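You operate a simulated robot arm through the tools that you are given. There is no shell and no other tool. Be economical: measure what you need, move in short steps, check, and stop when the job is done.

You are at the controls of a simulated robot arm. One attempt, no reset.

## Task
Open the grey core box and measure its grey core in the gauge.
Fine: leave the core there with the stop against it.

The check looks at the end state, three seconds after you hand in, the way a careful person would. Anything else that was tipped, shoved, dropped, spilled or broken makes it a failure.

## Robot
A 7-joint arm with a two-finger parallel gripper on a trunk, on a base that drives. Base frame: it is fixed to the floor where the robot stands at the start and does not move with it; the origin is under the middle of the robot, x ahead of it, y to its left, z up; the surface under the hand at the start is at about z = 800. Units: mm, rad, N and s.
With the tool pointing down near the work surface it reaches from about 360 to 860 mm from the robot's upright axis, wherever it stands. Its first joint turns from -2.897 to 2.897 rad. Places, roughly: bed of the length gauge [500, -500, 800]; bolt of the grey core box [500, 200, 900]; lid of the grey core box [600, 100, 900]. Payload 3.43 kg.
The tool frame sits at the grasp point between the pads (the TCP): z along the fingers, y along the line on which they close. The tips reach 34 mm beyond it. Largest opening 128 mm; finger width 24, thickness 12; the body of the gripper, 48 by 130 mm, starts 96 mm behind the TCP.
Orientation is that of the tool frame in the base frame, as a unit quaternion [x, y, z, w]. With the fingers straight down and closing along the base's y, the tool's x points along the base's -x, its y along +y and its z along -z.

## Interface
- The arm moves only by the tool move_arm. Its arguments are lists of equal length, an entry for each row: "linear": the shift along the tool's x, y, z in m, a list of three; "turn": the turn, a rotation vector about the tool's x, y, z in rad, a list of three. In form: {"linear": [[dx, dy, dz], ...], "turn": [[ax, ay, az], ...]}. A call has 1 to 10 rows; each row is the pose to reach, as a shift and turn from the pose commanded when the call began, along the tool's axes at that moment. "hand" is the finger opening in m, from 0 to 0.128, set as the call begins (left out, the last holds). Each row takes 0.2 s and may step no farther than 50 mm and 0.15 rad from the row before; otherwise, or with a gripper value out of range, the whole call is refused. A pose out of reach is approached as far as the arm can. The call stops where the force on the tool passes 60 N (or 10 N more than at its start, if that is more) or the arm is blocked; 0.2 s more then pass. The fingers move at their own pace (about 153 mm/s each) and stop on an object; they squeeze with about 32 N. The grip force told is the motor's: it shows also when the fingers shut on nothing. Time passes only in rows, and 0.2 s behind the last, so rows that repeat a pose let the fingers close. The reply holds the time, the measured pose of the TCP, the force on the tool along the base axes, the opening and the grip force, in the units named above and with some noise, with the torque about the TCP (base axes, N m) and any sound that the robot's microphone picked up.
- Cameras (640 x 400 px; columns grow to the right, rows downward): "scene" is now at [174.4, -28.1, 1551.9]; the picture's right is [-0.36, -0.93, 0.00], its down [-0.72, 0.28, -0.63] and it looks along [0.59, -0.22, -0.78] (base axes); focal length 265 px, centre (320, 200). "wrist" rides on the gripper at [76, -11, -160] in the tool frame; the picture's right is [0.15, 0.99, 0.00], its down [-0.88, 0.13, -0.46] and it looks along [-0.45, 0.07, 0.89] (tool axes); focal length 234 px, centre (320, 200). There is no depth. A picture from a camera that has moved, and an enlarged one, comes with that camera's place and axes in the base frame and with its lens.
- get_image(camera): a new picture of that camera. No time passes.
- roll_base(legs): drives the robot by 1 to 6 legs, each [ahead, turn to the left] in mm and rad, along the robot's own axes; the way and the turn of a leg run together, so that a leg with both is an arc; at most 1500 mm and 3.142 rad a leg. The arm and the cameras ride along, it lands a little off, and it stops where it bumps. It gives what a move gives.
- head_to(pan, tilt): turns the head with the scene camera to pan (to the left, within 2.304 rad either way) and tilt (down, from -0.506 to 1.204), counted from straight ahead of the robot. It gives what a move gives.
- zoom(camera, box): a new picture of the part [left, top, right, bottom] of that camera's present view, enlarged. No time passes.
- sign_off(): hands the job in; it is judged then, once.

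Work in short steps. Places have to be worked out from the pictures, the camera data and where the tool is seen: move nearer, look again, correct. Check each grasp and each placing, and mend what went wrong. You have 120 turns and 82 pictures in all, those below and enlarged ones among them. Open the gripper and draw the arm clear of the work before you hand the job in, unless the task says otherwise; then end with one line.

The tools are called after "Request:" as a command line: name --argument value ..., lists and objects as JSON in quotes. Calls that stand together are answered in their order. move_arm: Moves the arm, as the interface text tells. Its arguments: {"type":"object","properties":{"linear":{"type":"array"},"turn":{"type":"array"},"hand":{"type":"number"}},"required":["linear","turn"]} The other tools are called the same way: roll_base (legs) drives the base; head_to (pan, tilt) turns the head that bears the scene camera; get_image (camera) takes a picture; zoom (camera, box) takes an enlarged picture of a part of a camera's view; sign_off () hands the job in.

At the start:

```text
time: 0.0
eef_pos: [405.5, -239.1, 1317.6]
tcp_rot: [-0.001, 1.0, 0.0, 0.0]
force: [-0.7, 0.5, 0.4]
ft_torque: [0.0, -0.02, -0.02]
width: 128.0
gripper_force: 0.0
robot x, y, heading: [-1.1, -0.7, -0.004]
head pan, tilt: [-0.363, 0.887]
```

scene: 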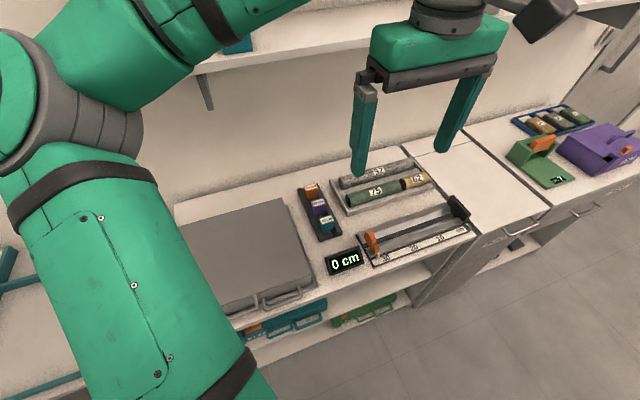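
wrist: 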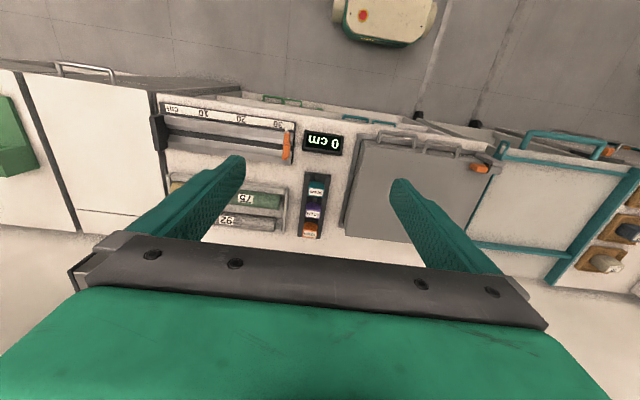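

The grey box with an orange bolt is left of the gauge. I turn the head to see the box and the rest.

Request:
head_to --pan 0.2 --tilt 0.9

Request:
get_image --camera "scene"

Request:
zoom --camera "wrist" --box '[150, 80, 350, 240]'

Request:
zoom --camera "wrist" --box '[330, 100, 530, 260]'

```text
time: 1.0
eef_pos: [406.4, -240.4, 1317.7]
tcp_rot: [0.0, 1.0, 0.0, 0.0]
force: [0.1, -0.6, -0.5]
ft_torque: [-0.01, -0.01, 0.01]
width: 128.0
gripper_force: 0.1
robot x, y, heading: [2.7, -2.8, 0.002]
head pan, tilt: [0.201, 0.901]
```

```text
79 pictures are left
camera scene: at [177.2, 14.0, 1550.8], right [0.2, -0.98, 0.0], down [-0.77, -0.16, -0.62], along [0.61, 0.12, -0.78], focal length 265 px, centre (320, 200)
```

scene: 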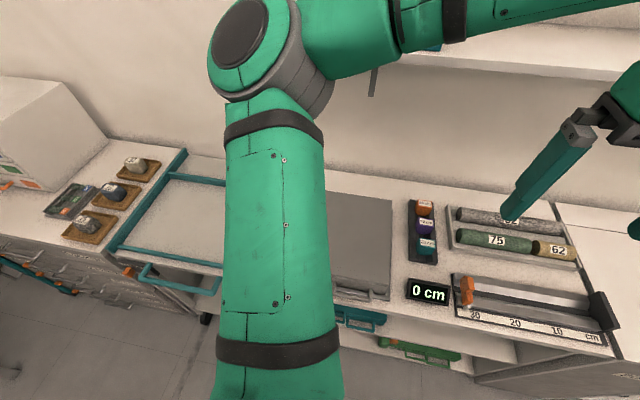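

```text
2.50 times, centred on (250, 160) of wrist
camera zoom: at [330.1, -250.1, 1477.3], right [-0.15, 0.99, 0.0], down [0.88, 0.13, 0.46], along [0.45, 0.07, -0.89], focal length 585 px, centre (495, 300)
```

zoom: 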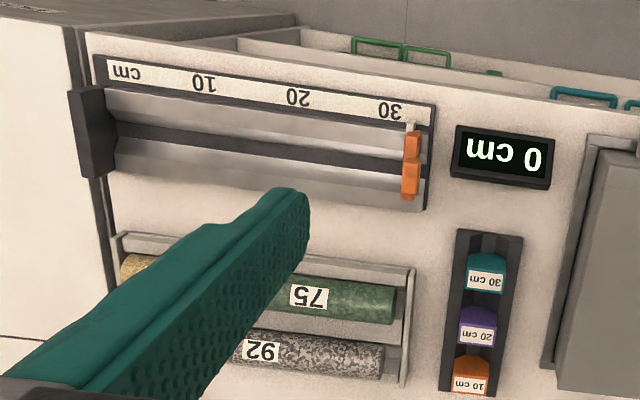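

```text
2.50 times, centred on (430, 180) of wrist
camera zoom: at [330.1, -250.1, 1477.3], right [-0.15, 0.99, 0.0], down [0.88, 0.13, 0.46], along [0.45, 0.07, -0.89], focal length 585 px, centre (45, 250)
```

zoom: 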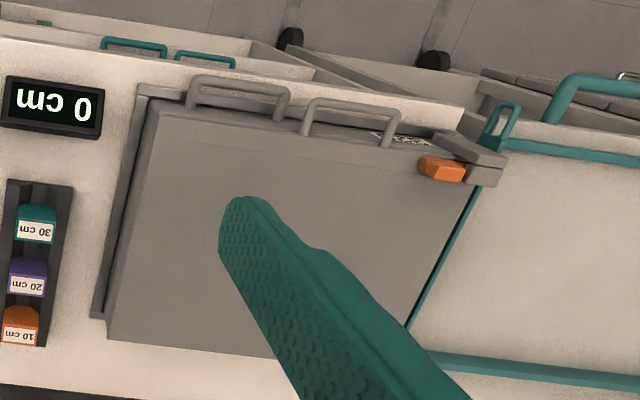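

The arm hides the box in the scene view. I move the hand over toward the box for a closer wrist view.

Request:
move_arm --linear '[[0, 0.045, 0.01], [0, 0.09, 0.02], [0, 0.135, 0.03], [0, 0.18, 0.04], [0, 0.225, 0.05], [0, 0.27, 0.06], [0, 0.315, 0.07], [0, 0.36, 0.08]]' --turn '[[0, 0, 0], [0, 0, 0], [0, 0, 0], [0, 0, 0], [0, 0, 0], [0, 0, 0], [0, 0, 0], [0, 0, 0]]'

Request:
get_image --camera "wrist"

Request:
get_image --camera "scene"

```text
time: 2.8
eef_pos: [405.9, 119.7, 1237.3]
tcp_rot: [0.001, 1.0, 0.0, 0.0]
force: [0.2, -0.3, 0.0]
ft_torque: [0.07, 0.04, -0.02]
width: 128.0
gripper_force: 0.1
robot x, y, heading: [-1.5, 0.6, 0.001]
head pan, tilt: [0.201, 0.901]
```

```text
76 pictures are left
camera wrist: at [330.0, 109.7, 1396.9], right [-0.14, 0.99, 0.0], down [0.88, 0.13, 0.46], along [0.45, 0.07, -0.89], focal length 234 px, centre (320, 200)
```

wrist: 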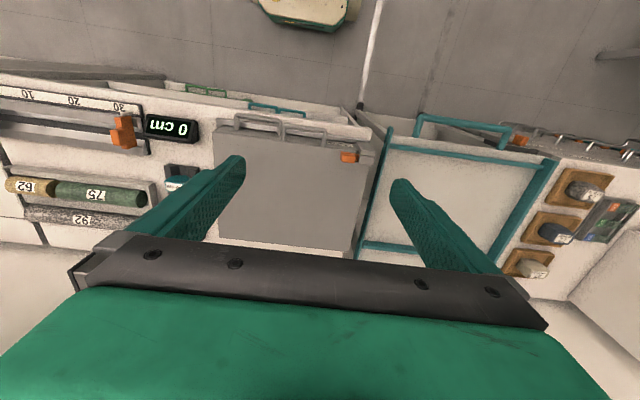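

```text
75 pictures are left
camera scene: at [177.4, 13.7, 1550.8], right [0.2, -0.98, 0.0], down [-0.77, -0.16, -0.62], along [0.61, 0.12, -0.78], focal length 265 px, centre (320, 200)
```

scene: 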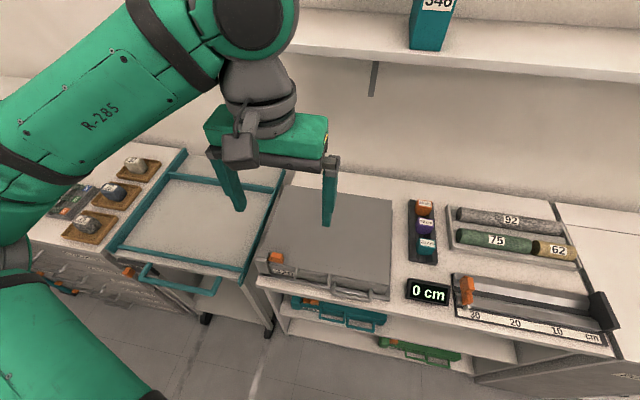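

Request:
zoom --camera "scene" --box '[240, 170, 440, 320]'

Request:
zoom --camera "scene" --box '[400, 190, 630, 360]'

Request:
zoom --camera "wrist" --box '[200, 90, 400, 250]'

```text
2.67 times, centred on (340, 245) of scene
camera zoom: at [177.4, 13.7, 1550.8], right [0.2, -0.98, 0.0], down [-0.77, -0.16, -0.62], along [0.61, 0.12, -0.78], focal length 706 px, centre (267, 80)
```

zoom: 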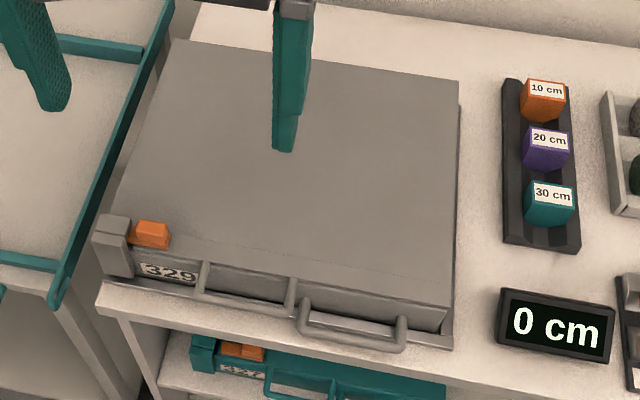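

```text
2.35 times, centred on (515, 275) of scene
camera zoom: at [177.4, 13.7, 1550.8], right [0.2, -0.98, 0.0], down [-0.77, -0.16, -0.62], along [0.61, 0.12, -0.78], focal length 623 px, centre (-139, 24)
```

zoom: 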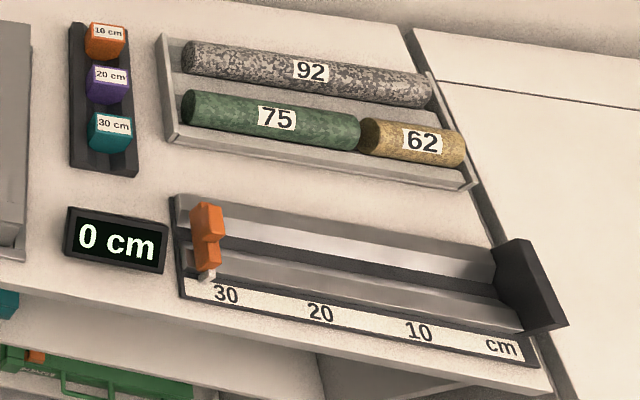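

```text
2.50 times, centred on (300, 170) of wrist
camera zoom: at [330.0, 109.7, 1396.9], right [-0.14, 0.99, 0.0], down [0.88, 0.13, 0.46], along [0.45, 0.07, -0.89], focal length 585 px, centre (370, 275)
```

zoom: 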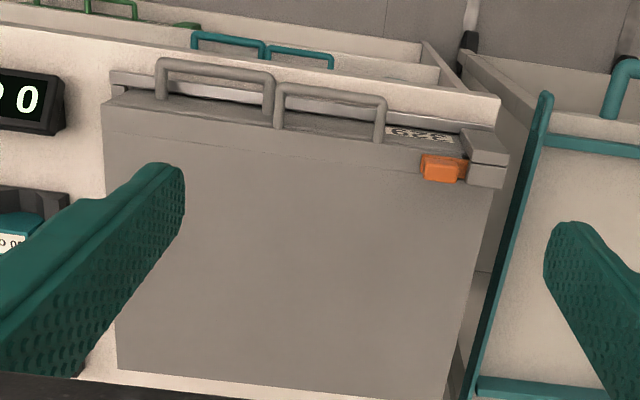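

I need a close look at the bolt and the two handles. I lower the hand in front of the box, staying well above it.

Request:
move_arm --linear '[[0, 0, 0.045], [0, 0, 0.09], [0, 0, 0.135], [0, 0, 0.18], [0, 0, 0.2]]' --turn '[[0, 0, 0], [0, 0, 0], [0, 0, 0], [0, 0, 0], [0, 0, 0]]'

Request:
zoom --camera "wrist" --box '[160, 80, 480, 280]'

Request:
zoom --camera "scene" --box '[240, 230, 400, 330]'

```text
time: 4.0
eef_pos: [404.8, 120.5, 1036.4]
tcp_rot: [0.001, 1.0, 0.0, 0.0]
force: [0.3, 0.0, -0.3]
ft_torque: [-0.01, -0.02, 0.02]
width: 128.2
gripper_force: 0.0
robot x, y, heading: [0.1, 0.9, 0.005]
head pan, tilt: [0.201, 0.901]
```

```text
2.00 times, centred on (320, 180) of wrist
camera zoom: at [330.1, 109.8, 1195.6], right [-0.15, 0.99, 0.0], down [0.88, 0.13, 0.46], along [0.45, 0.07, -0.89], focal length 468 px, centre (320, 240)
```

zoom: 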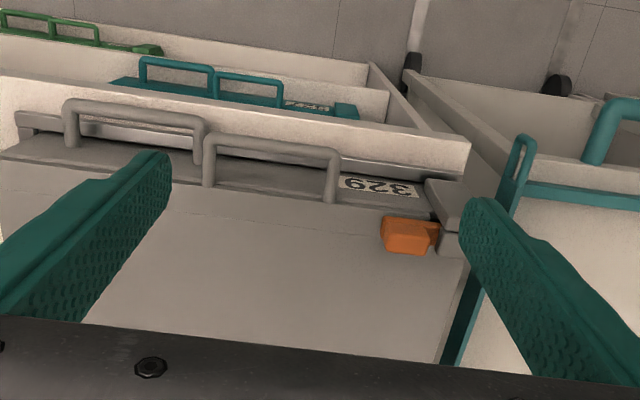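

```text
4.00 times, centred on (320, 280) of scene
camera zoom: at [177.1, 14.1, 1550.9], right [0.2, -0.98, 0.0], down [-0.77, -0.16, -0.62], along [0.61, 0.12, -0.78], focal length 1059 px, centre (320, -120)
```

zoom: 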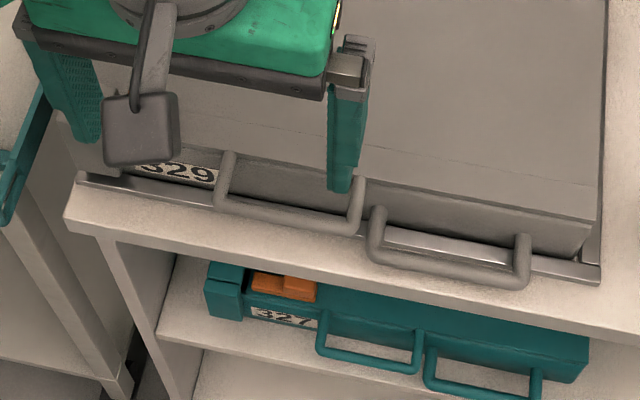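

Left handle looks fixed to the lid, the right one to the tray. I zoom onto the bolt.

Request:
zoom --camera "wrist" --box '[310, 150, 410, 215]'

Request:
zoom --camera "wrist" --box '[160, 115, 340, 220]'

```text
6.15 times, centred on (360, 182) of wrist
camera zoom: at [330.1, 109.8, 1195.6], right [-0.15, 0.99, 0.0], down [0.88, 0.13, 0.46], along [0.45, 0.07, -0.89], focal length 1441 px, centre (74, 308)
```

zoom: 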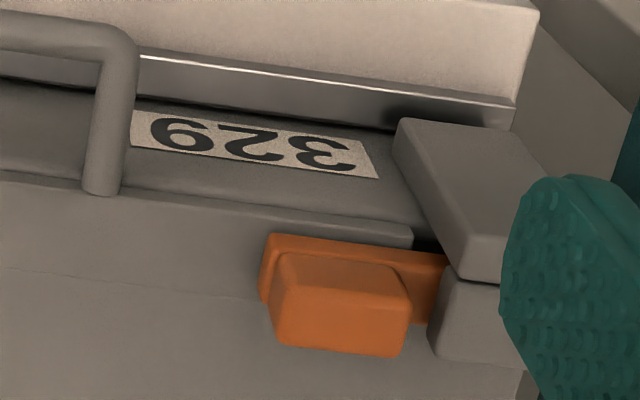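

```text
3.56 times, centred on (250, 168) of wrist
camera zoom: at [330.1, 109.8, 1195.6], right [-0.15, 0.99, 0.0], down [0.88, 0.13, 0.46], along [0.45, 0.07, -0.89], focal length 833 px, centre (569, 316)
```

zoom: 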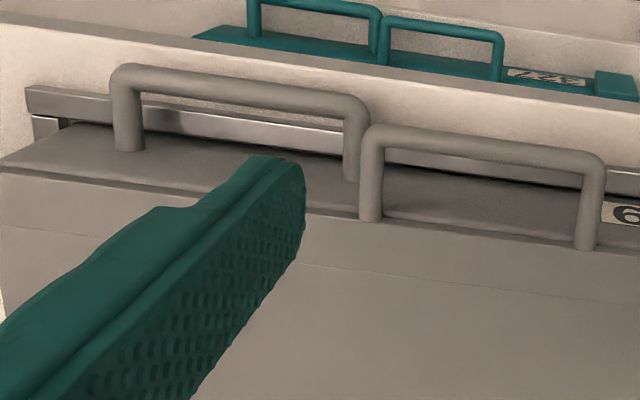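

The orange knob on a plate slides on the lid, its tongue reaching into the keeper at the left corner; it must go toward -y. I turn the hand 90° so that it closes along x, over the knob at about (475, 195).

Request:
move_arm --linear '[[-0.007, 0.007, 0], [-0.014, 0.014, 0], [-0.021, 0.021, 0], [-0.028, 0.028, 0], [-0.035, 0.035, 0], [-0.042, 0.042, 0], [-0.049, 0.049, 0], [-0.056, 0.056, 0], [-0.063, 0.063, 0], [-0.07, 0.072, 0]]' --turn '[[0, 0, -0.15], [0, 0, -0.3], [0, 0, -0.45], [0, 0, -0.6], [0, 0, -0.75], [0, 0, -0.9], [0, 0, -1.05], [0, 0, -1.2], [0, 0, -1.35], [0, 0, -1.5]]'

Request:
move_arm --linear '[[0, 0, 0]]' --turn '[[0, 0, -0.0708]]' --hand 0.06

Request:
get_image --camera "wrist"

Request:
get_image --camera "scene"

```text
time: 6.2
eef_pos: [476.2, 192.3, 1037.5]
tcp_rot: [-0.683, 0.731, 0.0, 0.0]
force: [0.2, 0.4, 0.3]
ft_torque: [-0.03, 0.02, 0.05]
width: 128.1
gripper_force: 0.0
robot x, y, heading: [-2.0, 0.9, 0.003]
head pan, tilt: [0.201, 0.901]
```

```text
time: 6.6
eef_pos: [476.0, 192.6, 1038.6]
tcp_rot: [0.708, -0.707, 0.0, 0.0]
force: [-0.9, -0.3, -0.2]
ft_torque: [0.0, 0.02, 0.01]
width: 59.9
gripper_force: 0.1
robot x, y, heading: [-1.0, 5.4, 0.004]
head pan, tilt: [0.201, 0.901]
```

```text
67 pictures are left
camera wrist: at [487.1, 117.4, 1197.4], right [-0.99, -0.15, 0.0], down [-0.13, 0.88, 0.46], along [-0.07, 0.45, -0.89], focal length 234 px, centre (320, 200)
```

wrist: 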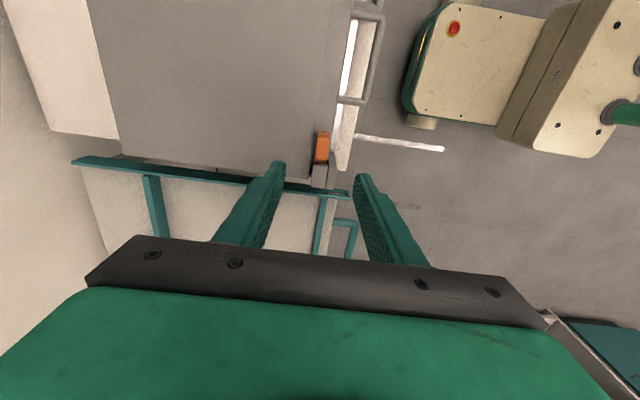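

```text
66 pictures are left
camera scene: at [177.1, 14.2, 1550.9], right [0.2, -0.98, 0.0], down [-0.77, -0.16, -0.62], along [0.61, 0.12, -0.78], focal length 265 px, centre (320, 200)
```

scene: 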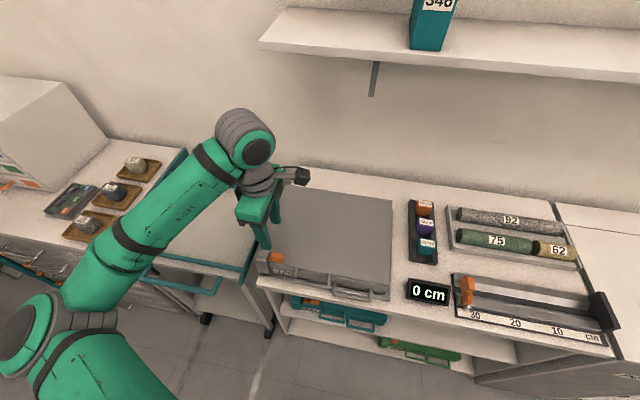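

Zoom onto the bolt from this angle to fix its position.

Request:
zoom --camera "wrist" --box '[270, 110, 370, 200]'

Request:
zoom --camera "scene" --box '[235, 180, 395, 300]'

```text
4.44 times, centred on (320, 155) of wrist
camera zoom: at [487.1, 117.4, 1197.4], right [-0.99, -0.15, 0.0], down [-0.13, 0.88, 0.46], along [-0.07, 0.45, -0.89], focal length 1041 px, centre (320, 400)
```

zoom: 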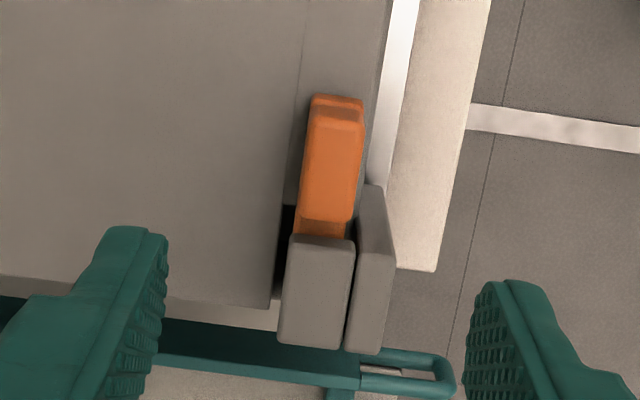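

```text
3.33 times, centred on (315, 240) of scene
camera zoom: at [177.1, 14.2, 1550.9], right [0.2, -0.98, 0.0], down [-0.77, -0.16, -0.62], along [0.61, 0.12, -0.78], focal length 883 px, centre (337, 67)
```

zoom: 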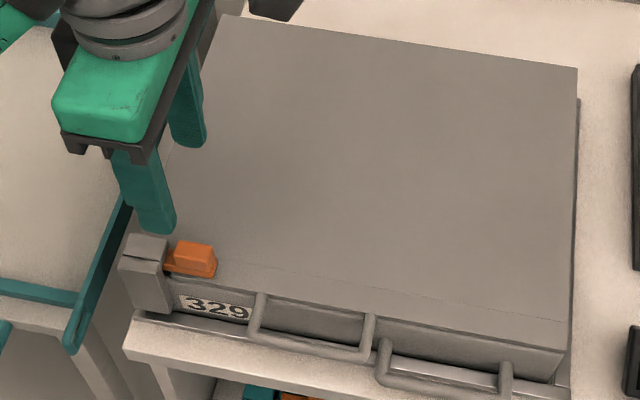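

Knob about 16 mm in x by 30 mm in y, centre near (472, 195), top z ≈ 890. I descend until the tips are near z=900 and check.

Request:
move_arm --linear '[[0, 0.003, 0.05], [0, 0.003, 0.1]]' --turn '[[0, 0, 0], [0, 0, 0]]'

Request:
zoom --camera "wrist" --box '[240, 100, 400, 200]'

Request:
zoom --camera "scene" --box '[235, 210, 315, 290]'

```text
time: 7.2
eef_pos: [471.6, 191.5, 936.4]
tcp_rot: [-0.707, 0.707, -0.001, 0.0]
force: [0.4, -0.1, -0.4]
ft_torque: [0.02, -0.02, 0.02]
width: 60.3
gripper_force: 0.0
robot x, y, heading: [1.5, -2.3, -0.002]
head pan, tilt: [0.201, 0.901]
```

```text
4.00 times, centred on (320, 150) of wrist
camera zoom: at [483.2, 117.4, 1095.7], right [-0.99, -0.15, 0.0], down [-0.13, 0.88, 0.46], along [-0.07, 0.45, -0.89], focal length 937 px, centre (320, 400)
```

zoom: 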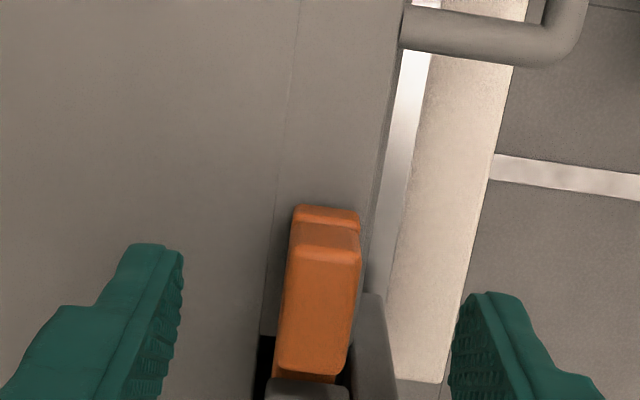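

```text
5.00 times, centred on (275, 250) of scene
camera zoom: at [177.1, 14.2, 1550.9], right [0.2, -0.98, 0.0], down [-0.77, -0.16, -0.62], along [0.61, 0.12, -0.78], focal length 1324 px, centre (545, -50)
```

zoom: 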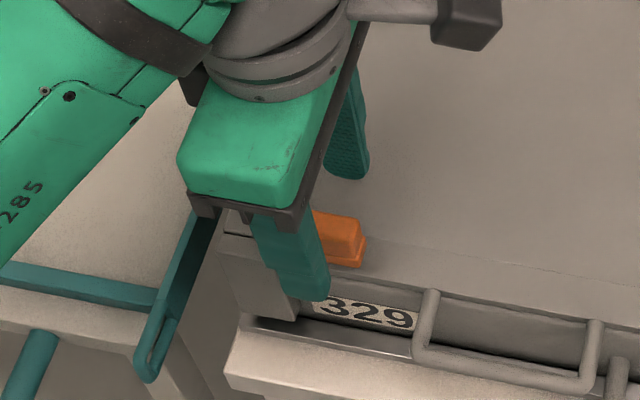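

Knob spans y≈176–210, x≈471, top z≈895; keeper starts at y≈214. The fingers are centred, so I go 16 mm down and close on it.

Request:
move_arm --linear '[[0, 0, 0.008], [0, 0, 0.016]]' --turn '[[0, 0, 0], [0, 0, 0]]'

Request:
move_arm --linear '[[0, 0, 0], [0, 0, 0], [0, 0, 0]]' --turn '[[0, 0, 0], [0, 0, 0], [0, 0, 0]]' --hand 0.0

Request:
zoom --camera "wrist" --box '[240, 100, 400, 200]'

```text
time: 7.8
eef_pos: [472.6, 191.0, 920.9]
tcp_rot: [0.707, -0.707, 0.0, 0.0]
force: [-0.2, -0.5, 0.6]
ft_torque: [-0.01, 0.01, -0.02]
width: 60.3
gripper_force: 0.1
robot x, y, heading: [-0.7, -2.3, 0.003]
head pan, tilt: [0.201, 0.901]
```

```text
time: 8.6
eef_pos: [472.0, 191.3, 921.3]
tcp_rot: [-0.707, 0.707, 0.0, 0.0]
force: [-4.0, -0.1, -0.3]
ft_torque: [0.04, 0.06, 0.15]
width: 14.8
gripper_force: 32.4
robot x, y, heading: [3.1, -0.6, 0.001]
head pan, tilt: [0.201, 0.901]
```

```text
4.00 times, centred on (320, 150) of wrist
camera zoom: at [483.9, 117.3, 1080.6], right [-0.99, -0.15, 0.0], down [-0.13, 0.88, 0.46], along [-0.07, 0.45, -0.89], focal length 937 px, centre (320, 400)
```

zoom: 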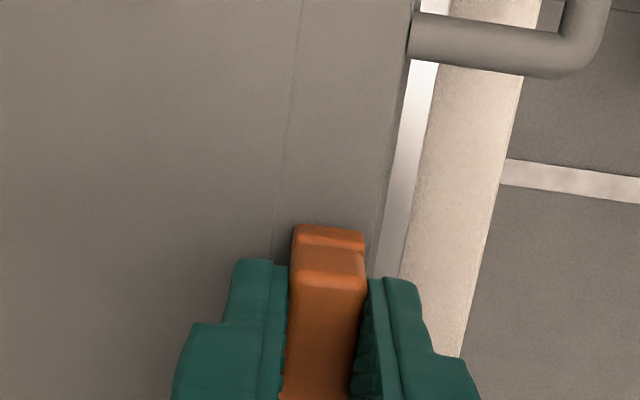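

The knob is gripped (14.8 mm). I drag it toward -y in small rows.

Request:
move_arm --linear '[[0.008, 0, 0], [0.016, 0, 0], [0.024, 0, 0], [0.032, 0, 0], [0.04, 0, 0]]' --turn '[[0, 0, 0], [0, 0, 0], [0, 0, 0], [0, 0, 0], [0, 0, 0]]'

Request:
zoom --camera "wrist" --box '[240, 100, 400, 200]'

Request:
zoom --camera "scene" --box '[235, 210, 315, 290]'

```text
time: 9.8
eef_pos: [473.1, 155.9, 921.8]
tcp_rot: [0.709, -0.705, -0.001, -0.001]
force: [-2.4, 26.7, 0.5]
ft_torque: [0.76, 0.08, 0.12]
width: 15.4
gripper_force: 31.5
robot x, y, heading: [-3.3, 0.6, -0.001]
head pan, tilt: [0.201, 0.901]
```

```text
4.00 times, centred on (320, 150) of wrist
camera zoom: at [484.4, 80.0, 1081.1], right [-0.99, -0.15, 0.0], down [-0.14, 0.88, 0.46], along [-0.07, 0.45, -0.89], focal length 937 px, centre (320, 400)
```

zoom: 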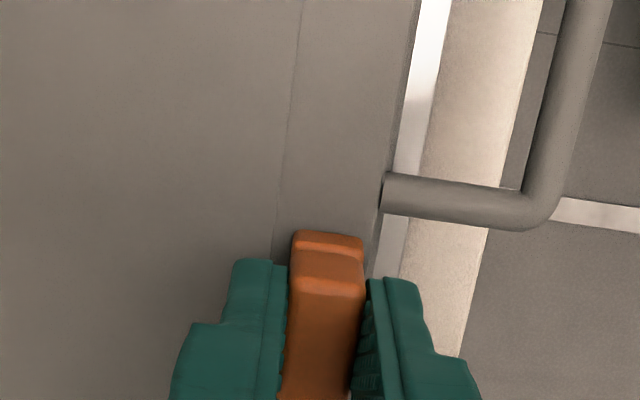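

```text
5.00 times, centred on (275, 250) of scene
camera zoom: at [177.1, 15.2, 1550.8], right [0.2, -0.98, 0.0], down [-0.77, -0.16, -0.62], along [0.61, 0.12, -0.78], focal length 1324 px, centre (545, -50)
```

zoom: 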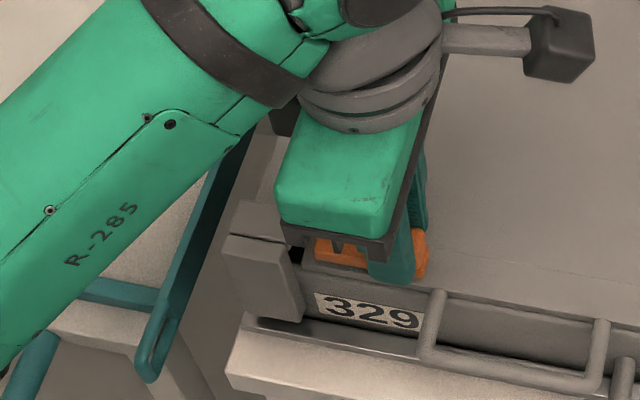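

The bolt came to its end stop, 36 mm over, tongue clear of the keeper. I release and rise.

Request:
move_arm --linear '[[0, 0, 0], [0, 0, 0], [0, 0, -0.04], [0, 0, -0.09], [0, 0, -0.13]]' --turn '[[0, 0, 0], [0, 0, 0], [0, 0, 0], [0, 0, 0], [0, 0, 0]]' --hand 0.06

Request:
move_arm --linear '[[0.04, 0.04, 0], [0.08, 0.05, 0], [0.1, 0.05, 0]]' --turn '[[0, 0, 0], [0, 0, 0], [0, 0, 0]]'

Request:
get_image --camera "wrist"

Request:
zoom --camera "scene" --box '[235, 190, 395, 300]'

```text
time: 11.0
eef_pos: [473.4, 153.4, 1051.5]
tcp_rot: [-0.707, 0.707, 0.0, 0.0]
force: [0.0, 0.7, -0.7]
ft_torque: [0.02, 0.02, -0.01]
width: 59.8
gripper_force: 0.0
robot x, y, heading: [-2.1, -1.0, 0.003]
head pan, tilt: [0.201, 0.901]
```

```text
refused: row 1 steps farther than a row can; nothing moved
```

```text
58 pictures are left
camera wrist: at [484.3, 78.5, 1211.1], right [-0.99, -0.15, 0.0], down [-0.13, 0.88, 0.46], along [-0.07, 0.45, -0.89], focal length 234 px, centre (320, 200)
```

wrist: 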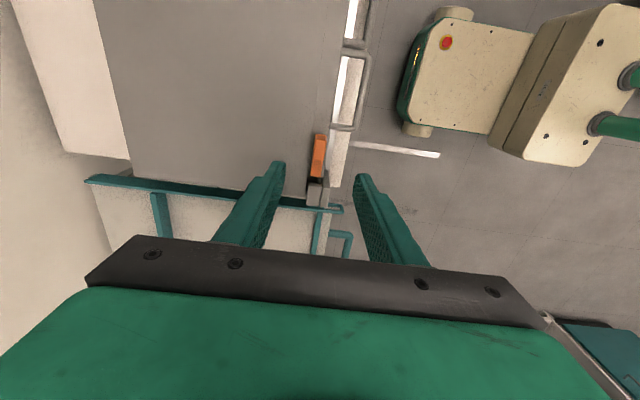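

```text
3.64 times, centred on (315, 245) of scene
camera zoom: at [177.2, 14.2, 1550.8], right [0.2, -0.98, 0.0], down [-0.77, -0.16, -0.62], along [0.61, 0.12, -0.78], focal length 963 px, centre (338, 36)
```

zoom: 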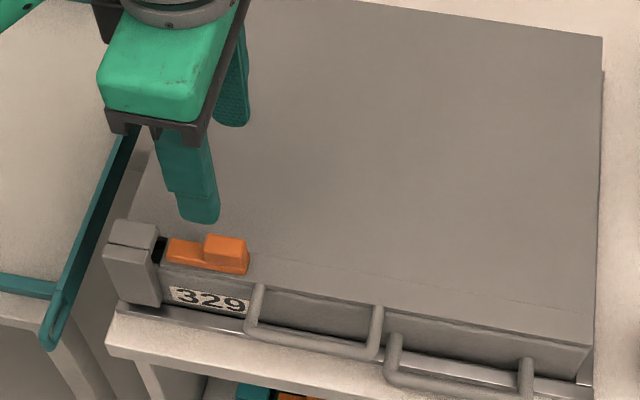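

The knob stays drawn. I zoom into the front face to see where lid and tray part, before taking the left handle.

Request:
zoom --camera "scene" --box '[290, 255, 400, 310]'

Request:
move_arm --linear '[[0.03, 0.015, 0], [0.06, 0.03, 0], [0.075, 0.045, 0]]' --turn '[[0, 0, 0], [0, 0, 0], [0, 0, 0]]'

Request:
get_image --camera "wrist"

```text
5.82 times, centred on (345, 282) of scene
camera zoom: at [177.2, 14.2, 1550.8], right [0.2, -0.98, 0.0], down [-0.77, -0.16, -0.62], along [0.61, 0.12, -0.78], focal length 1540 px, centre (174, -280)
```

zoom: 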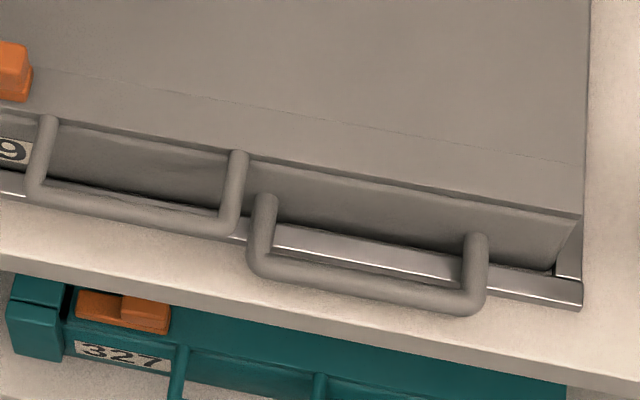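

```text
time: 11.8
eef_pos: [427.4, 78.9, 1051.1]
tcp_rot: [-0.707, 0.707, -0.001, 0.001]
force: [0.1, -0.1, 0.8]
ft_torque: [-0.01, 0.0, 0.0]
width: 60.0
gripper_force: 0.1
robot x, y, heading: [2.8, -2.4, -0.005]
head pan, tilt: [0.201, 0.901]
```

```text
55 pictures are left
camera wrist: at [439.1, 3.1, 1210.2], right [-0.99, -0.15, 0.0], down [-0.13, 0.88, 0.46], along [-0.07, 0.45, -0.89], focal length 234 px, centre (320, 200)
```

wrist: 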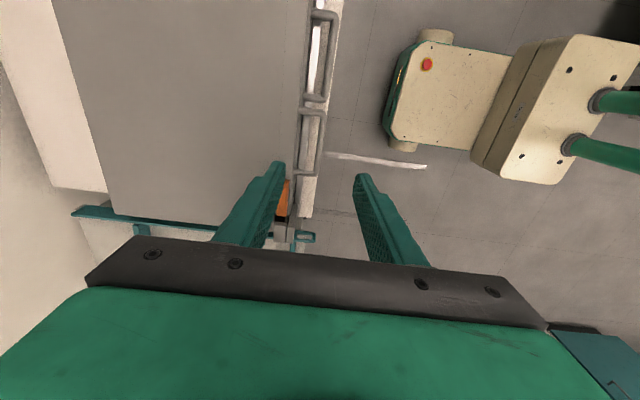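

Left handle hangs on the lid edge, the right one on the tray. I estimate its bar at x≈424, y≈77, z≈875; I narrow the fingers to 36 mm and descend to fingertips just past it.

Request:
move_arm --linear '[[0.002, 0.003, 0.045], [0.002, 0.003, 0.09], [0.002, 0.003, 0.115]]' --turn '[[0, 0, 0], [0, 0, 0], [0, 0, 0]]' --hand 0.036

Request:
zoom --camera "wrist" --box '[240, 90, 400, 190]'

Request:
zoom --camera "scene" --box '[260, 220, 370, 300]'

```text
time: 12.6
eef_pos: [426.2, 76.5, 937.6]
tcp_rot: [-0.707, 0.707, 0.0, 0.0]
force: [-0.3, 0.4, -0.4]
ft_torque: [0.04, 0.04, -0.02]
width: 36.0
gripper_force: 0.0
robot x, y, heading: [0.3, -0.9, -0.0]
head pan, tilt: [0.201, 0.901]
```

```text
4.00 times, centred on (320, 140) of wrist
camera zoom: at [436.6, 0.6, 1096.3], right [-0.99, -0.15, 0.0], down [-0.13, 0.88, 0.46], along [-0.07, 0.45, -0.89], focal length 937 px, centre (320, 440)
```

zoom: 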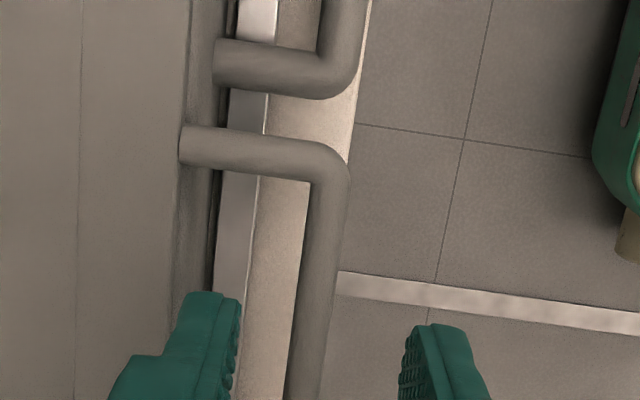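

```text
5.00 times, centred on (315, 260) of scene
camera zoom: at [177.1, 14.1, 1550.9], right [0.2, -0.98, 0.0], down [-0.77, -0.16, -0.62], along [0.61, 0.12, -0.78], focal length 1324 px, centre (345, -100)
```

zoom: 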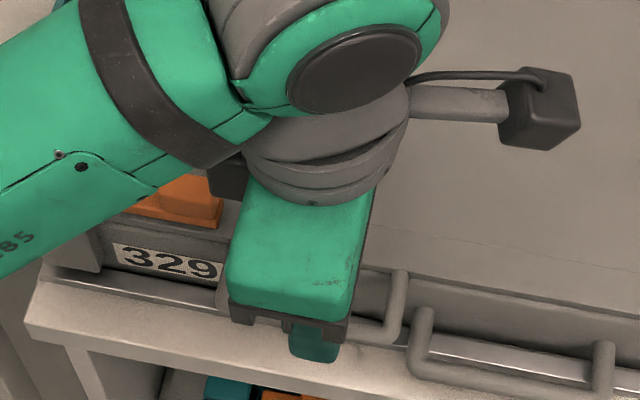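

Bar at x≈425, lid edge ≈460. I narrow to 30 mm and go down to TCP z≈896.

Request:
move_arm --linear '[[0, 0.001, 0.0], [0, 0.001, 0.02], [0, 0.001, 0.042]]' --turn '[[0, 0, 0], [0, 0, 0], [0, 0, 0]]' --hand 0.03

Request:
move_arm --linear '[[0, 0, 0], [0, 0, 0]]' --turn '[[0, 0, 0], [0, 0, 0]]' --hand 0.0

Request:
zoom --camera "wrist" --box '[240, 90, 400, 190]'

```text
time: 13.4
eef_pos: [424.0, 75.7, 894.0]
tcp_rot: [0.707, -0.707, 0.0, -0.001]
force: [-0.3, -0.3, 0.4]
ft_torque: [-0.03, 0.01, 0.02]
width: 30.0
gripper_force: 0.0
robot x, y, heading: [-4.2, 0.6, 0.002]
head pan, tilt: [0.201, 0.901]
```

```text
time: 14.0
eef_pos: [425.2, 75.6, 894.9]
tcp_rot: [0.708, -0.706, 0.001, -0.001]
force: [18.4, 4.7, 0.0]
ft_torque: [-0.81, -0.54, 0.07]
width: 9.2
gripper_force: 31.7
robot x, y, heading: [-0.9, 0.0, 0.001]
head pan, tilt: [0.201, 0.901]
```

```text
4.00 times, centred on (320, 140) of wrist
camera zoom: at [435.7, 1.0, 1054.0], right [-0.99, -0.15, 0.0], down [-0.13, 0.88, 0.46], along [-0.07, 0.45, -0.89], focal length 937 px, centre (320, 440)
```

zoom: 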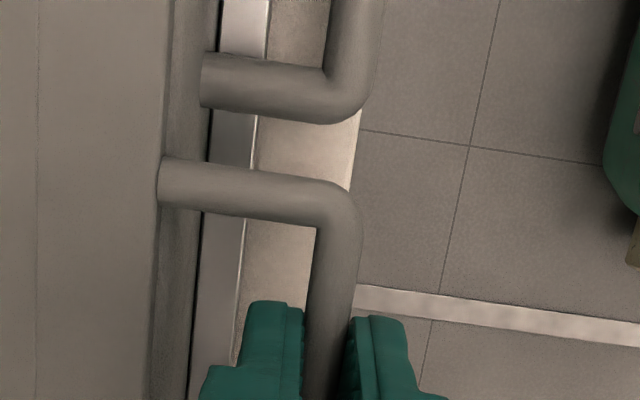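

Gripped, but torque says the bar lies only ~5 mm from the tips (z≈866) and a little to +x. I reopen, shift 2 mm +x and 10 mm lower, and close again.

Request:
move_arm --linear '[[0, 0, 0], [0, -0.002, 0.005], [0, -0.002, 0.011]]' --turn '[[0, 0, 0], [0, 0, 0], [0, 0, 0]]' --hand 0.03

Request:
move_arm --linear '[[0, 0, 0], [0, 0, 0]]' --turn '[[0, 0, 0], [0, 0, 0]]' --hand 0.0

```text
time: 14.8
eef_pos: [426.0, 75.5, 883.4]
tcp_rot: [0.707, -0.707, 0.0, 0.0]
force: [-0.3, 0.2, 0.0]
ft_torque: [-0.01, -0.02, 0.01]
width: 30.0
gripper_force: 0.1
robot x, y, heading: [-0.1, 3.8, -0.001]
head pan, tilt: [0.201, 0.901]
```

```text
time: 15.4
eef_pos: [425.2, 75.4, 884.0]
tcp_rot: [0.707, -0.707, 0.0, 0.001]
force: [-10.3, 0.5, 0.5]
ft_torque: [0.27, 0.15, 0.23]
width: 9.0
gripper_force: 32.6
robot x, y, heading: [1.3, -4.1, 0.002]
head pan, tilt: [0.201, 0.901]
```

Good grip. I lift gently along the arc expected for a rear hinge near x≈745.

Request:
move_arm --linear '[[0, 0, -0.008], [0, -0.0004, -0.017], [0, -0.0018, -0.034], [0, -0.0049, -0.0556]]' --turn '[[0, 0, 0], [0, 0, 0], [0, 0, 0], [0, 0, 0]]'

Request:
get_image --camera "scene"

```text
time: 16.4
eef_pos: [432.4, 74.5, 940.3]
tcp_rot: [-0.707, 0.707, 0.0, 0.001]
force: [-7.8, -2.8, 0.1]
ft_torque: [0.17, 0.14, 0.19]
width: 9.4
gripper_force: 31.9
robot x, y, heading: [-1.4, -1.5, -0.0]
head pan, tilt: [0.201, 0.901]
```

```text
51 pictures are left
camera scene: at [176.9, 14.0, 1550.9], right [0.2, -0.98, 0.0], down [-0.77, -0.16, -0.62], along [0.61, 0.12, -0.78], focal length 265 px, centre (320, 200)
```

scene: 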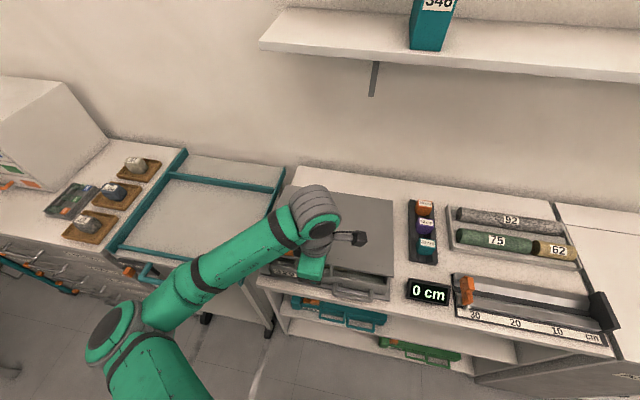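

The lid comes up lightly, confirming the hinge. I continue the arc to about 50°, tilting the fingers forward as it goes.

Request:
move_arm --linear '[[0, -0.0098, -0.0433], [0, -0.0254, -0.0846], [0, -0.0468, -0.1231], [0, -0.0732, -0.158], [0, -0.1043, -0.1887]]' --turn '[[0.0698, 0, 0], [0.1396, 0, 0], [0.2094, 0, 0], [0.2793, 0, 0], [0.349, 0, 0]]'

Request:
get_image --camera "scene"

Request:
get_image --camera "wrist"

```text
time: 17.6
eef_pos: [535.9, 75.2, 1129.2]
tcp_rot: [0.697, -0.696, 0.123, -0.124]
force: [1.1, 3.3, 0.1]
ft_torque: [0.38, 0.08, 0.29]
width: 9.2
gripper_force: 32.3
robot x, y, heading: [3.3, -2.7, -0.001]
head pan, tilt: [0.201, 0.901]
```

```text
50 pictures are left
camera scene: at [177.3, 14.3, 1550.8], right [0.2, -0.98, 0.0], down [-0.77, -0.16, -0.62], along [0.61, 0.12, -0.78], focal length 265 px, centre (320, 200)
```

scene: 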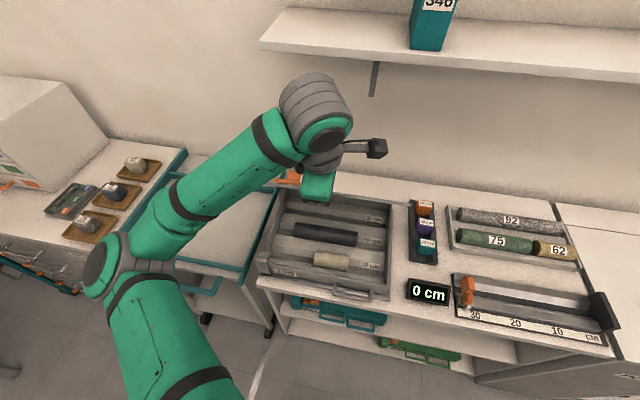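

```text
49 pictures are left
camera wrist: at [491.5, 0.8, 1281.8], right [-0.93, -0.15, -0.34], down [-0.28, 0.88, 0.38], along [0.24, 0.45, -0.86], focal length 234 px, centre (320, 200)
```

wrist: 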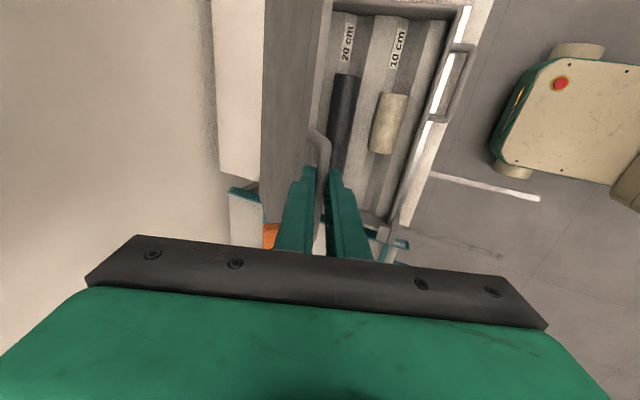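

The lid opens well; inside are rows marked 30, 20 and 10 cm. I continue the arc to about 82°.

Request:
move_arm --linear '[[0, -0.0418, -0.0123], [0, -0.0851, -0.0183], [0, -0.1287, -0.0182], [0, -0.1719, -0.0117]]' --turn '[[0.0698, 0, 0], [0.1396, 0, 0], [0.2094, 0, 0], [0.2793, 0, 0]]'

Request:
get_image --camera "scene"

```text
time: 18.6
eef_pos: [693.9, 77.0, 1196.9]
tcp_rot: [0.673, -0.673, 0.218, -0.218]
force: [-0.7, 2.0, -0.8]
ft_torque: [-0.16, 0.16, 0.02]
width: 9.5
gripper_force: 32.4
robot x, y, heading: [1.4, -2.2, -0.001]
head pan, tilt: [0.201, 0.901]
```

```text
48 pictures are left
camera scene: at [177.2, 14.3, 1550.8], right [0.2, -0.98, 0.0], down [-0.77, -0.16, -0.62], along [0.61, 0.12, -0.78], focal length 265 px, centre (320, 200)
```

scene: 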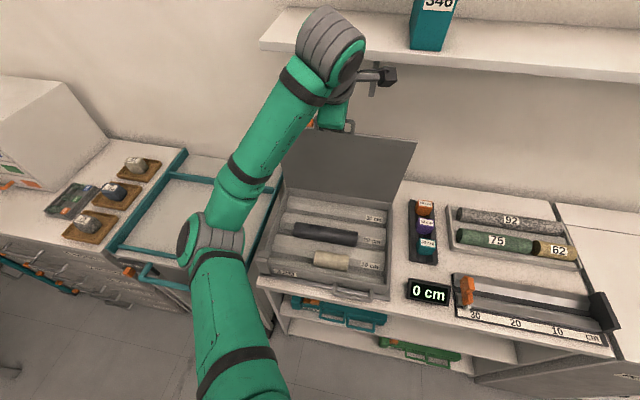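

Low forces. I bring the lid past vertical to where it rests, watching the force.

Request:
move_arm --linear '[[0, -0.0184, 0.0119], [0, -0.0368, 0.0237], [0, -0.0514, 0.0362], [0, -0.0659, 0.0486], [0, -0.0789, 0.0629], [0, -0.0918, 0.0772]]' --turn '[[0.035, 0, 0], [0.0698, 0, 0], [0.105, 0, 0], [0.1396, 0, 0], [0.175, 0, 0], [0.2094, 0, 0]]'

Request:
get_image --camera "scene"

```text
time: 19.4
eef_pos: [745.0, 76.1, 1199.0]
tcp_rot: [0.663, -0.661, 0.249, -0.249]
force: [-51.2, -1.9, -0.2]
ft_torque: [-0.17, -5.62, 1.05]
width: 9.2
gripper_force: 32.0
robot x, y, heading: [-1.5, -0.2, 0.003]
head pan, tilt: [0.201, 0.901]
stopped in row 3: the force on the tool passed its limit at 96 N (the readings are from after the stop); the commanded pose is now the measured one
```

```text
47 pictures are left
camera scene: at [174.9, 14.2, 1551.1], right [0.2, -0.98, 0.0], down [-0.77, -0.16, -0.62], along [0.61, 0.12, -0.78], focal length 265 px, centre (320, 200)
```

scene: 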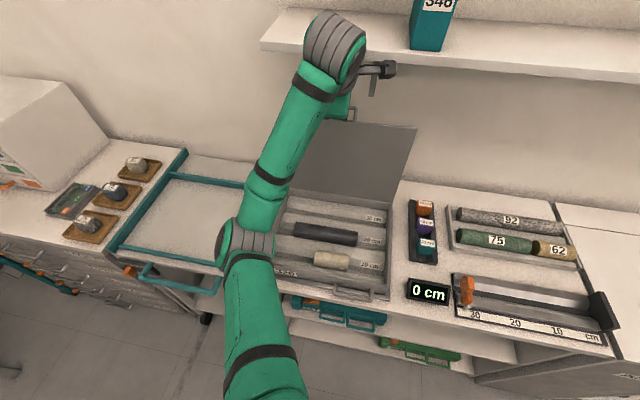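

The torque shows contact 110 mm above the TCP: the hand's upper corner met the shelf edge (~x 735, z 1310) as the lid just passed vertical. I back off 15 mm and pitch the fingers more horizontal around the bar.

Request:
move_arm --linear '[[0, 0.0113, -0.0099], [0, 0.0131, -0.0099], [0, 0.0151, -0.0094], [0, 0.0171, -0.0088], [0, 0.0185, -0.008]]' --turn '[[0, 0, 0], [0.14, 0, 0], [0.28, 0, 0], [0.42, 0, 0], [0.524, 0, 0]]'

Request:
get_image --camera "scene"

```text
time: 20.6
eef_pos: [727.8, 75.8, 1191.3]
tcp_rot: [0.576, -0.575, 0.41, -0.411]
force: [0.0, 6.1, 1.4]
ft_torque: [-0.02, 0.03, 0.06]
width: 9.0
gripper_force: 32.2
robot x, y, heading: [-1.1, 1.4, 0.004]
head pan, tilt: [0.201, 0.901]
```

```text
46 pictures are left
camera scene: at [177.1, 14.5, 1550.8], right [0.2, -0.98, 0.0], down [-0.77, -0.16, -0.62], along [0.61, 0.12, -0.78], focal length 265 px, centre (320, 200)
```

scene: 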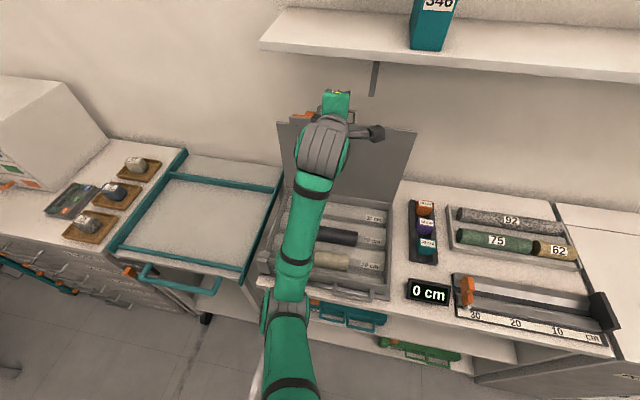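

Clear of the shelf now. I push the lid on toward ~100° in small rows.

Request:
move_arm --linear '[[0, -0.0049, 0.0142], [0, -0.0093, 0.0285], [0, -0.0108, 0.036], [0, -0.0123, 0.0434], [0, -0.0136, 0.051], [0, -0.0148, 0.0584]]' --turn '[[0, 0, 0], [0, 0, 0], [0, 0, 0], [0, 0, 0], [0, 0, 0], [0, 0, 0]]'

Request:
get_image --camera "scene"

```text
time: 22.0
eef_pos: [789.3, 74.9, 1184.9]
tcp_rot: [-0.576, 0.576, -0.41, 0.41]
force: [-2.9, 2.8, -3.7]
ft_torque: [-0.08, 0.33, -0.16]
width: 9.5
gripper_force: 32.5
robot x, y, heading: [0.8, -2.4, 0.002]
head pan, tilt: [0.201, 0.901]
```

```text
45 pictures are left
camera scene: at [177.5, 14.3, 1550.8], right [0.2, -0.98, 0.0], down [-0.77, -0.16, -0.62], along [0.61, 0.12, -0.78], focal length 265 px, centre (320, 200)
```

scene: 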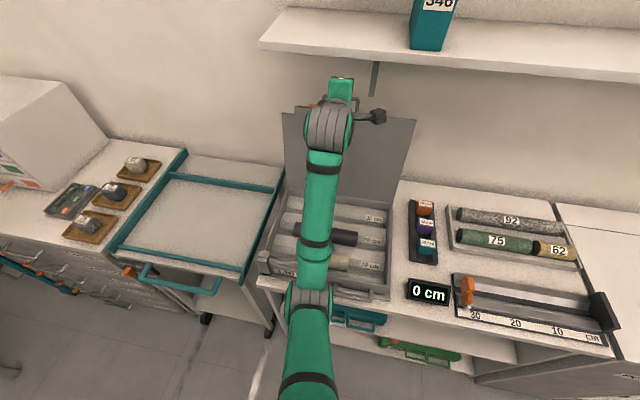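

No stop met yet at ~100°. I feel a little farther for the lid's rest.

Request:
move_arm --linear '[[0, -0.0011, 0.0123], [0, -0.0015, 0.0259], [0, -0.002, 0.0395], [0, -0.0012, 0.0525]]' --turn '[[0, 0, 0], [0, 0, 0], [0, 0, 0], [0, 0, 0]]'

```text
time: 23.0
eef_pos: [839.3, 76.9, 1174.5]
tcp_rot: [0.574, -0.574, 0.413, -0.413]
force: [-7.5, 0.8, 6.9]
ft_torque: [0.06, -0.01, 0.27]
width: 9.2
gripper_force: 31.6
robot x, y, heading: [-1.4, 0.8, -0.002]
head pan, tilt: [0.201, 0.901]
```

Lid at ~110°, small reaction. I open the fingers slightly and draw straight back.

Request:
move_arm --linear '[[0, 0, 0], [0, 0, 0], [0, 0, -0.02], [0, 0, -0.045], [0, 0, -0.09]]' --turn '[[0, 0, 0], [0, 0, 0], [0, 0, 0], [0, 0, 0], [0, 0, 0]]' --hand 0.024

Request:
get_image --camera "scene"

```text
time: 24.2
eef_pos: [753.7, 76.0, 1200.1]
tcp_rot: [0.576, -0.575, 0.41, -0.411]
force: [-0.3, -0.4, -0.5]
ft_torque: [0.02, -0.03, -0.02]
width: 23.9
gripper_force: 0.0
robot x, y, heading: [0.7, 1.9, 0.002]
head pan, tilt: [0.201, 0.901]
```

```text
44 pictures are left
camera scene: at [177.2, 14.2, 1550.8], right [0.2, -0.98, 0.0], down [-0.77, -0.16, -0.62], along [0.61, 0.12, -0.78], focal length 265 px, centre (320, 200)
```

scene: 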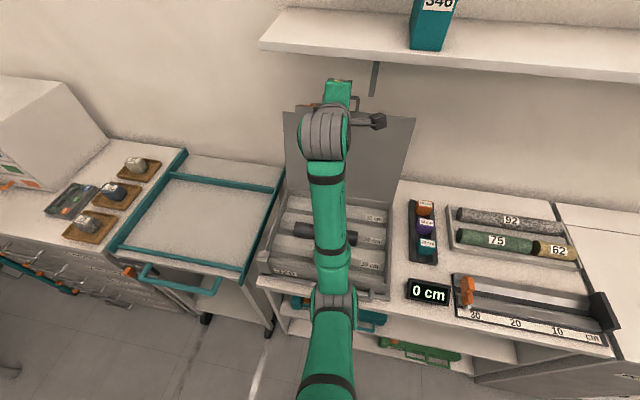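

The lid rests open by itself. I withdraw and turn the hand back to straight down over the box front.

Request:
move_arm --linear '[[0, 0.0148, -0.043], [0, 0.029, -0.086], [0, 0.0396, -0.115], [0, 0.0495, -0.144], [0, 0.0594, -0.173], [0, 0.0693, -0.2015], [0, 0.0792, -0.23], [0, 0.089, -0.259], [0, 0.089, -0.259], [0, 0.089, -0.259]]' --turn '[[0, 0, 0], [-0.14, 0, 0], [-0.28, 0, 0], [-0.42, 0, 0], [-0.56, 0, 0], [-0.7, 0, 0], [-0.84, 0, 0], [-0.98, 0, 0], [-1.12, 0, 0], [-1.24, 0, 0]]' --hand 0.06

Request:
get_image --camera "wrist"

Request:
get_image --camera "scene"

```text
time: 26.4
eef_pos: [661.5, 74.7, 1200.2]
tcp_rot: [0.603, -0.602, 0.37, -0.37]
force: [-0.4, -0.2, -0.2]
ft_torque: [0.0, 0.02, -0.02]
width: 60.0
gripper_force: 0.1
out of reach, approached as far as the arm can: row 3, 4, 5, 6, 7, 8, 9, 10
robot x, y, heading: [1.9, -3.1, -0.002]
head pan, tilt: [0.201, 0.901]
```

```text
43 pictures are left
camera wrist: at [524.9, 0.6, 1282.9], right [-0.45, -0.15, -0.88], down [-0.47, 0.88, 0.09], along [0.76, 0.45, -0.46], focal length 234 px, centre (320, 200)
```

wrist: 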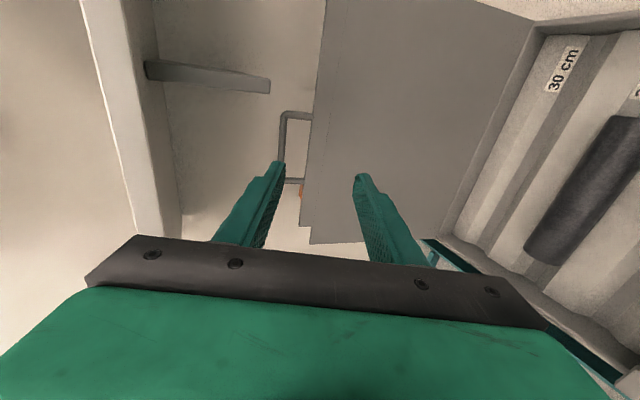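

```text
42 pictures are left
camera scene: at [177.1, 14.2, 1550.8], right [0.2, -0.98, 0.0], down [-0.77, -0.16, -0.62], along [0.61, 0.12, -0.78], focal length 265 px, centre (320, 200)
```

scene: 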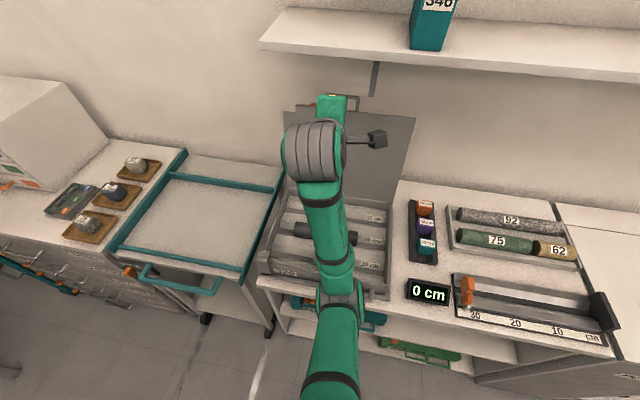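

The reach back is too folded. I check where the command stands with a null move.

Request:
move_arm --linear '[[0, 0, 0]]' --turn '[[0, 0, 0]]'

```text
time: 26.8
eef_pos: [662.5, 75.4, 1200.8]
tcp_rot: [0.604, -0.602, 0.37, -0.37]
force: [0.8, 0.2, 0.4]
ft_torque: [0.0, 0.02, -0.01]
width: 60.1
gripper_force: 0.0
robot x, y, heading: [4.8, 0.3, -0.003]
head pan, tilt: [0.201, 0.901]
```

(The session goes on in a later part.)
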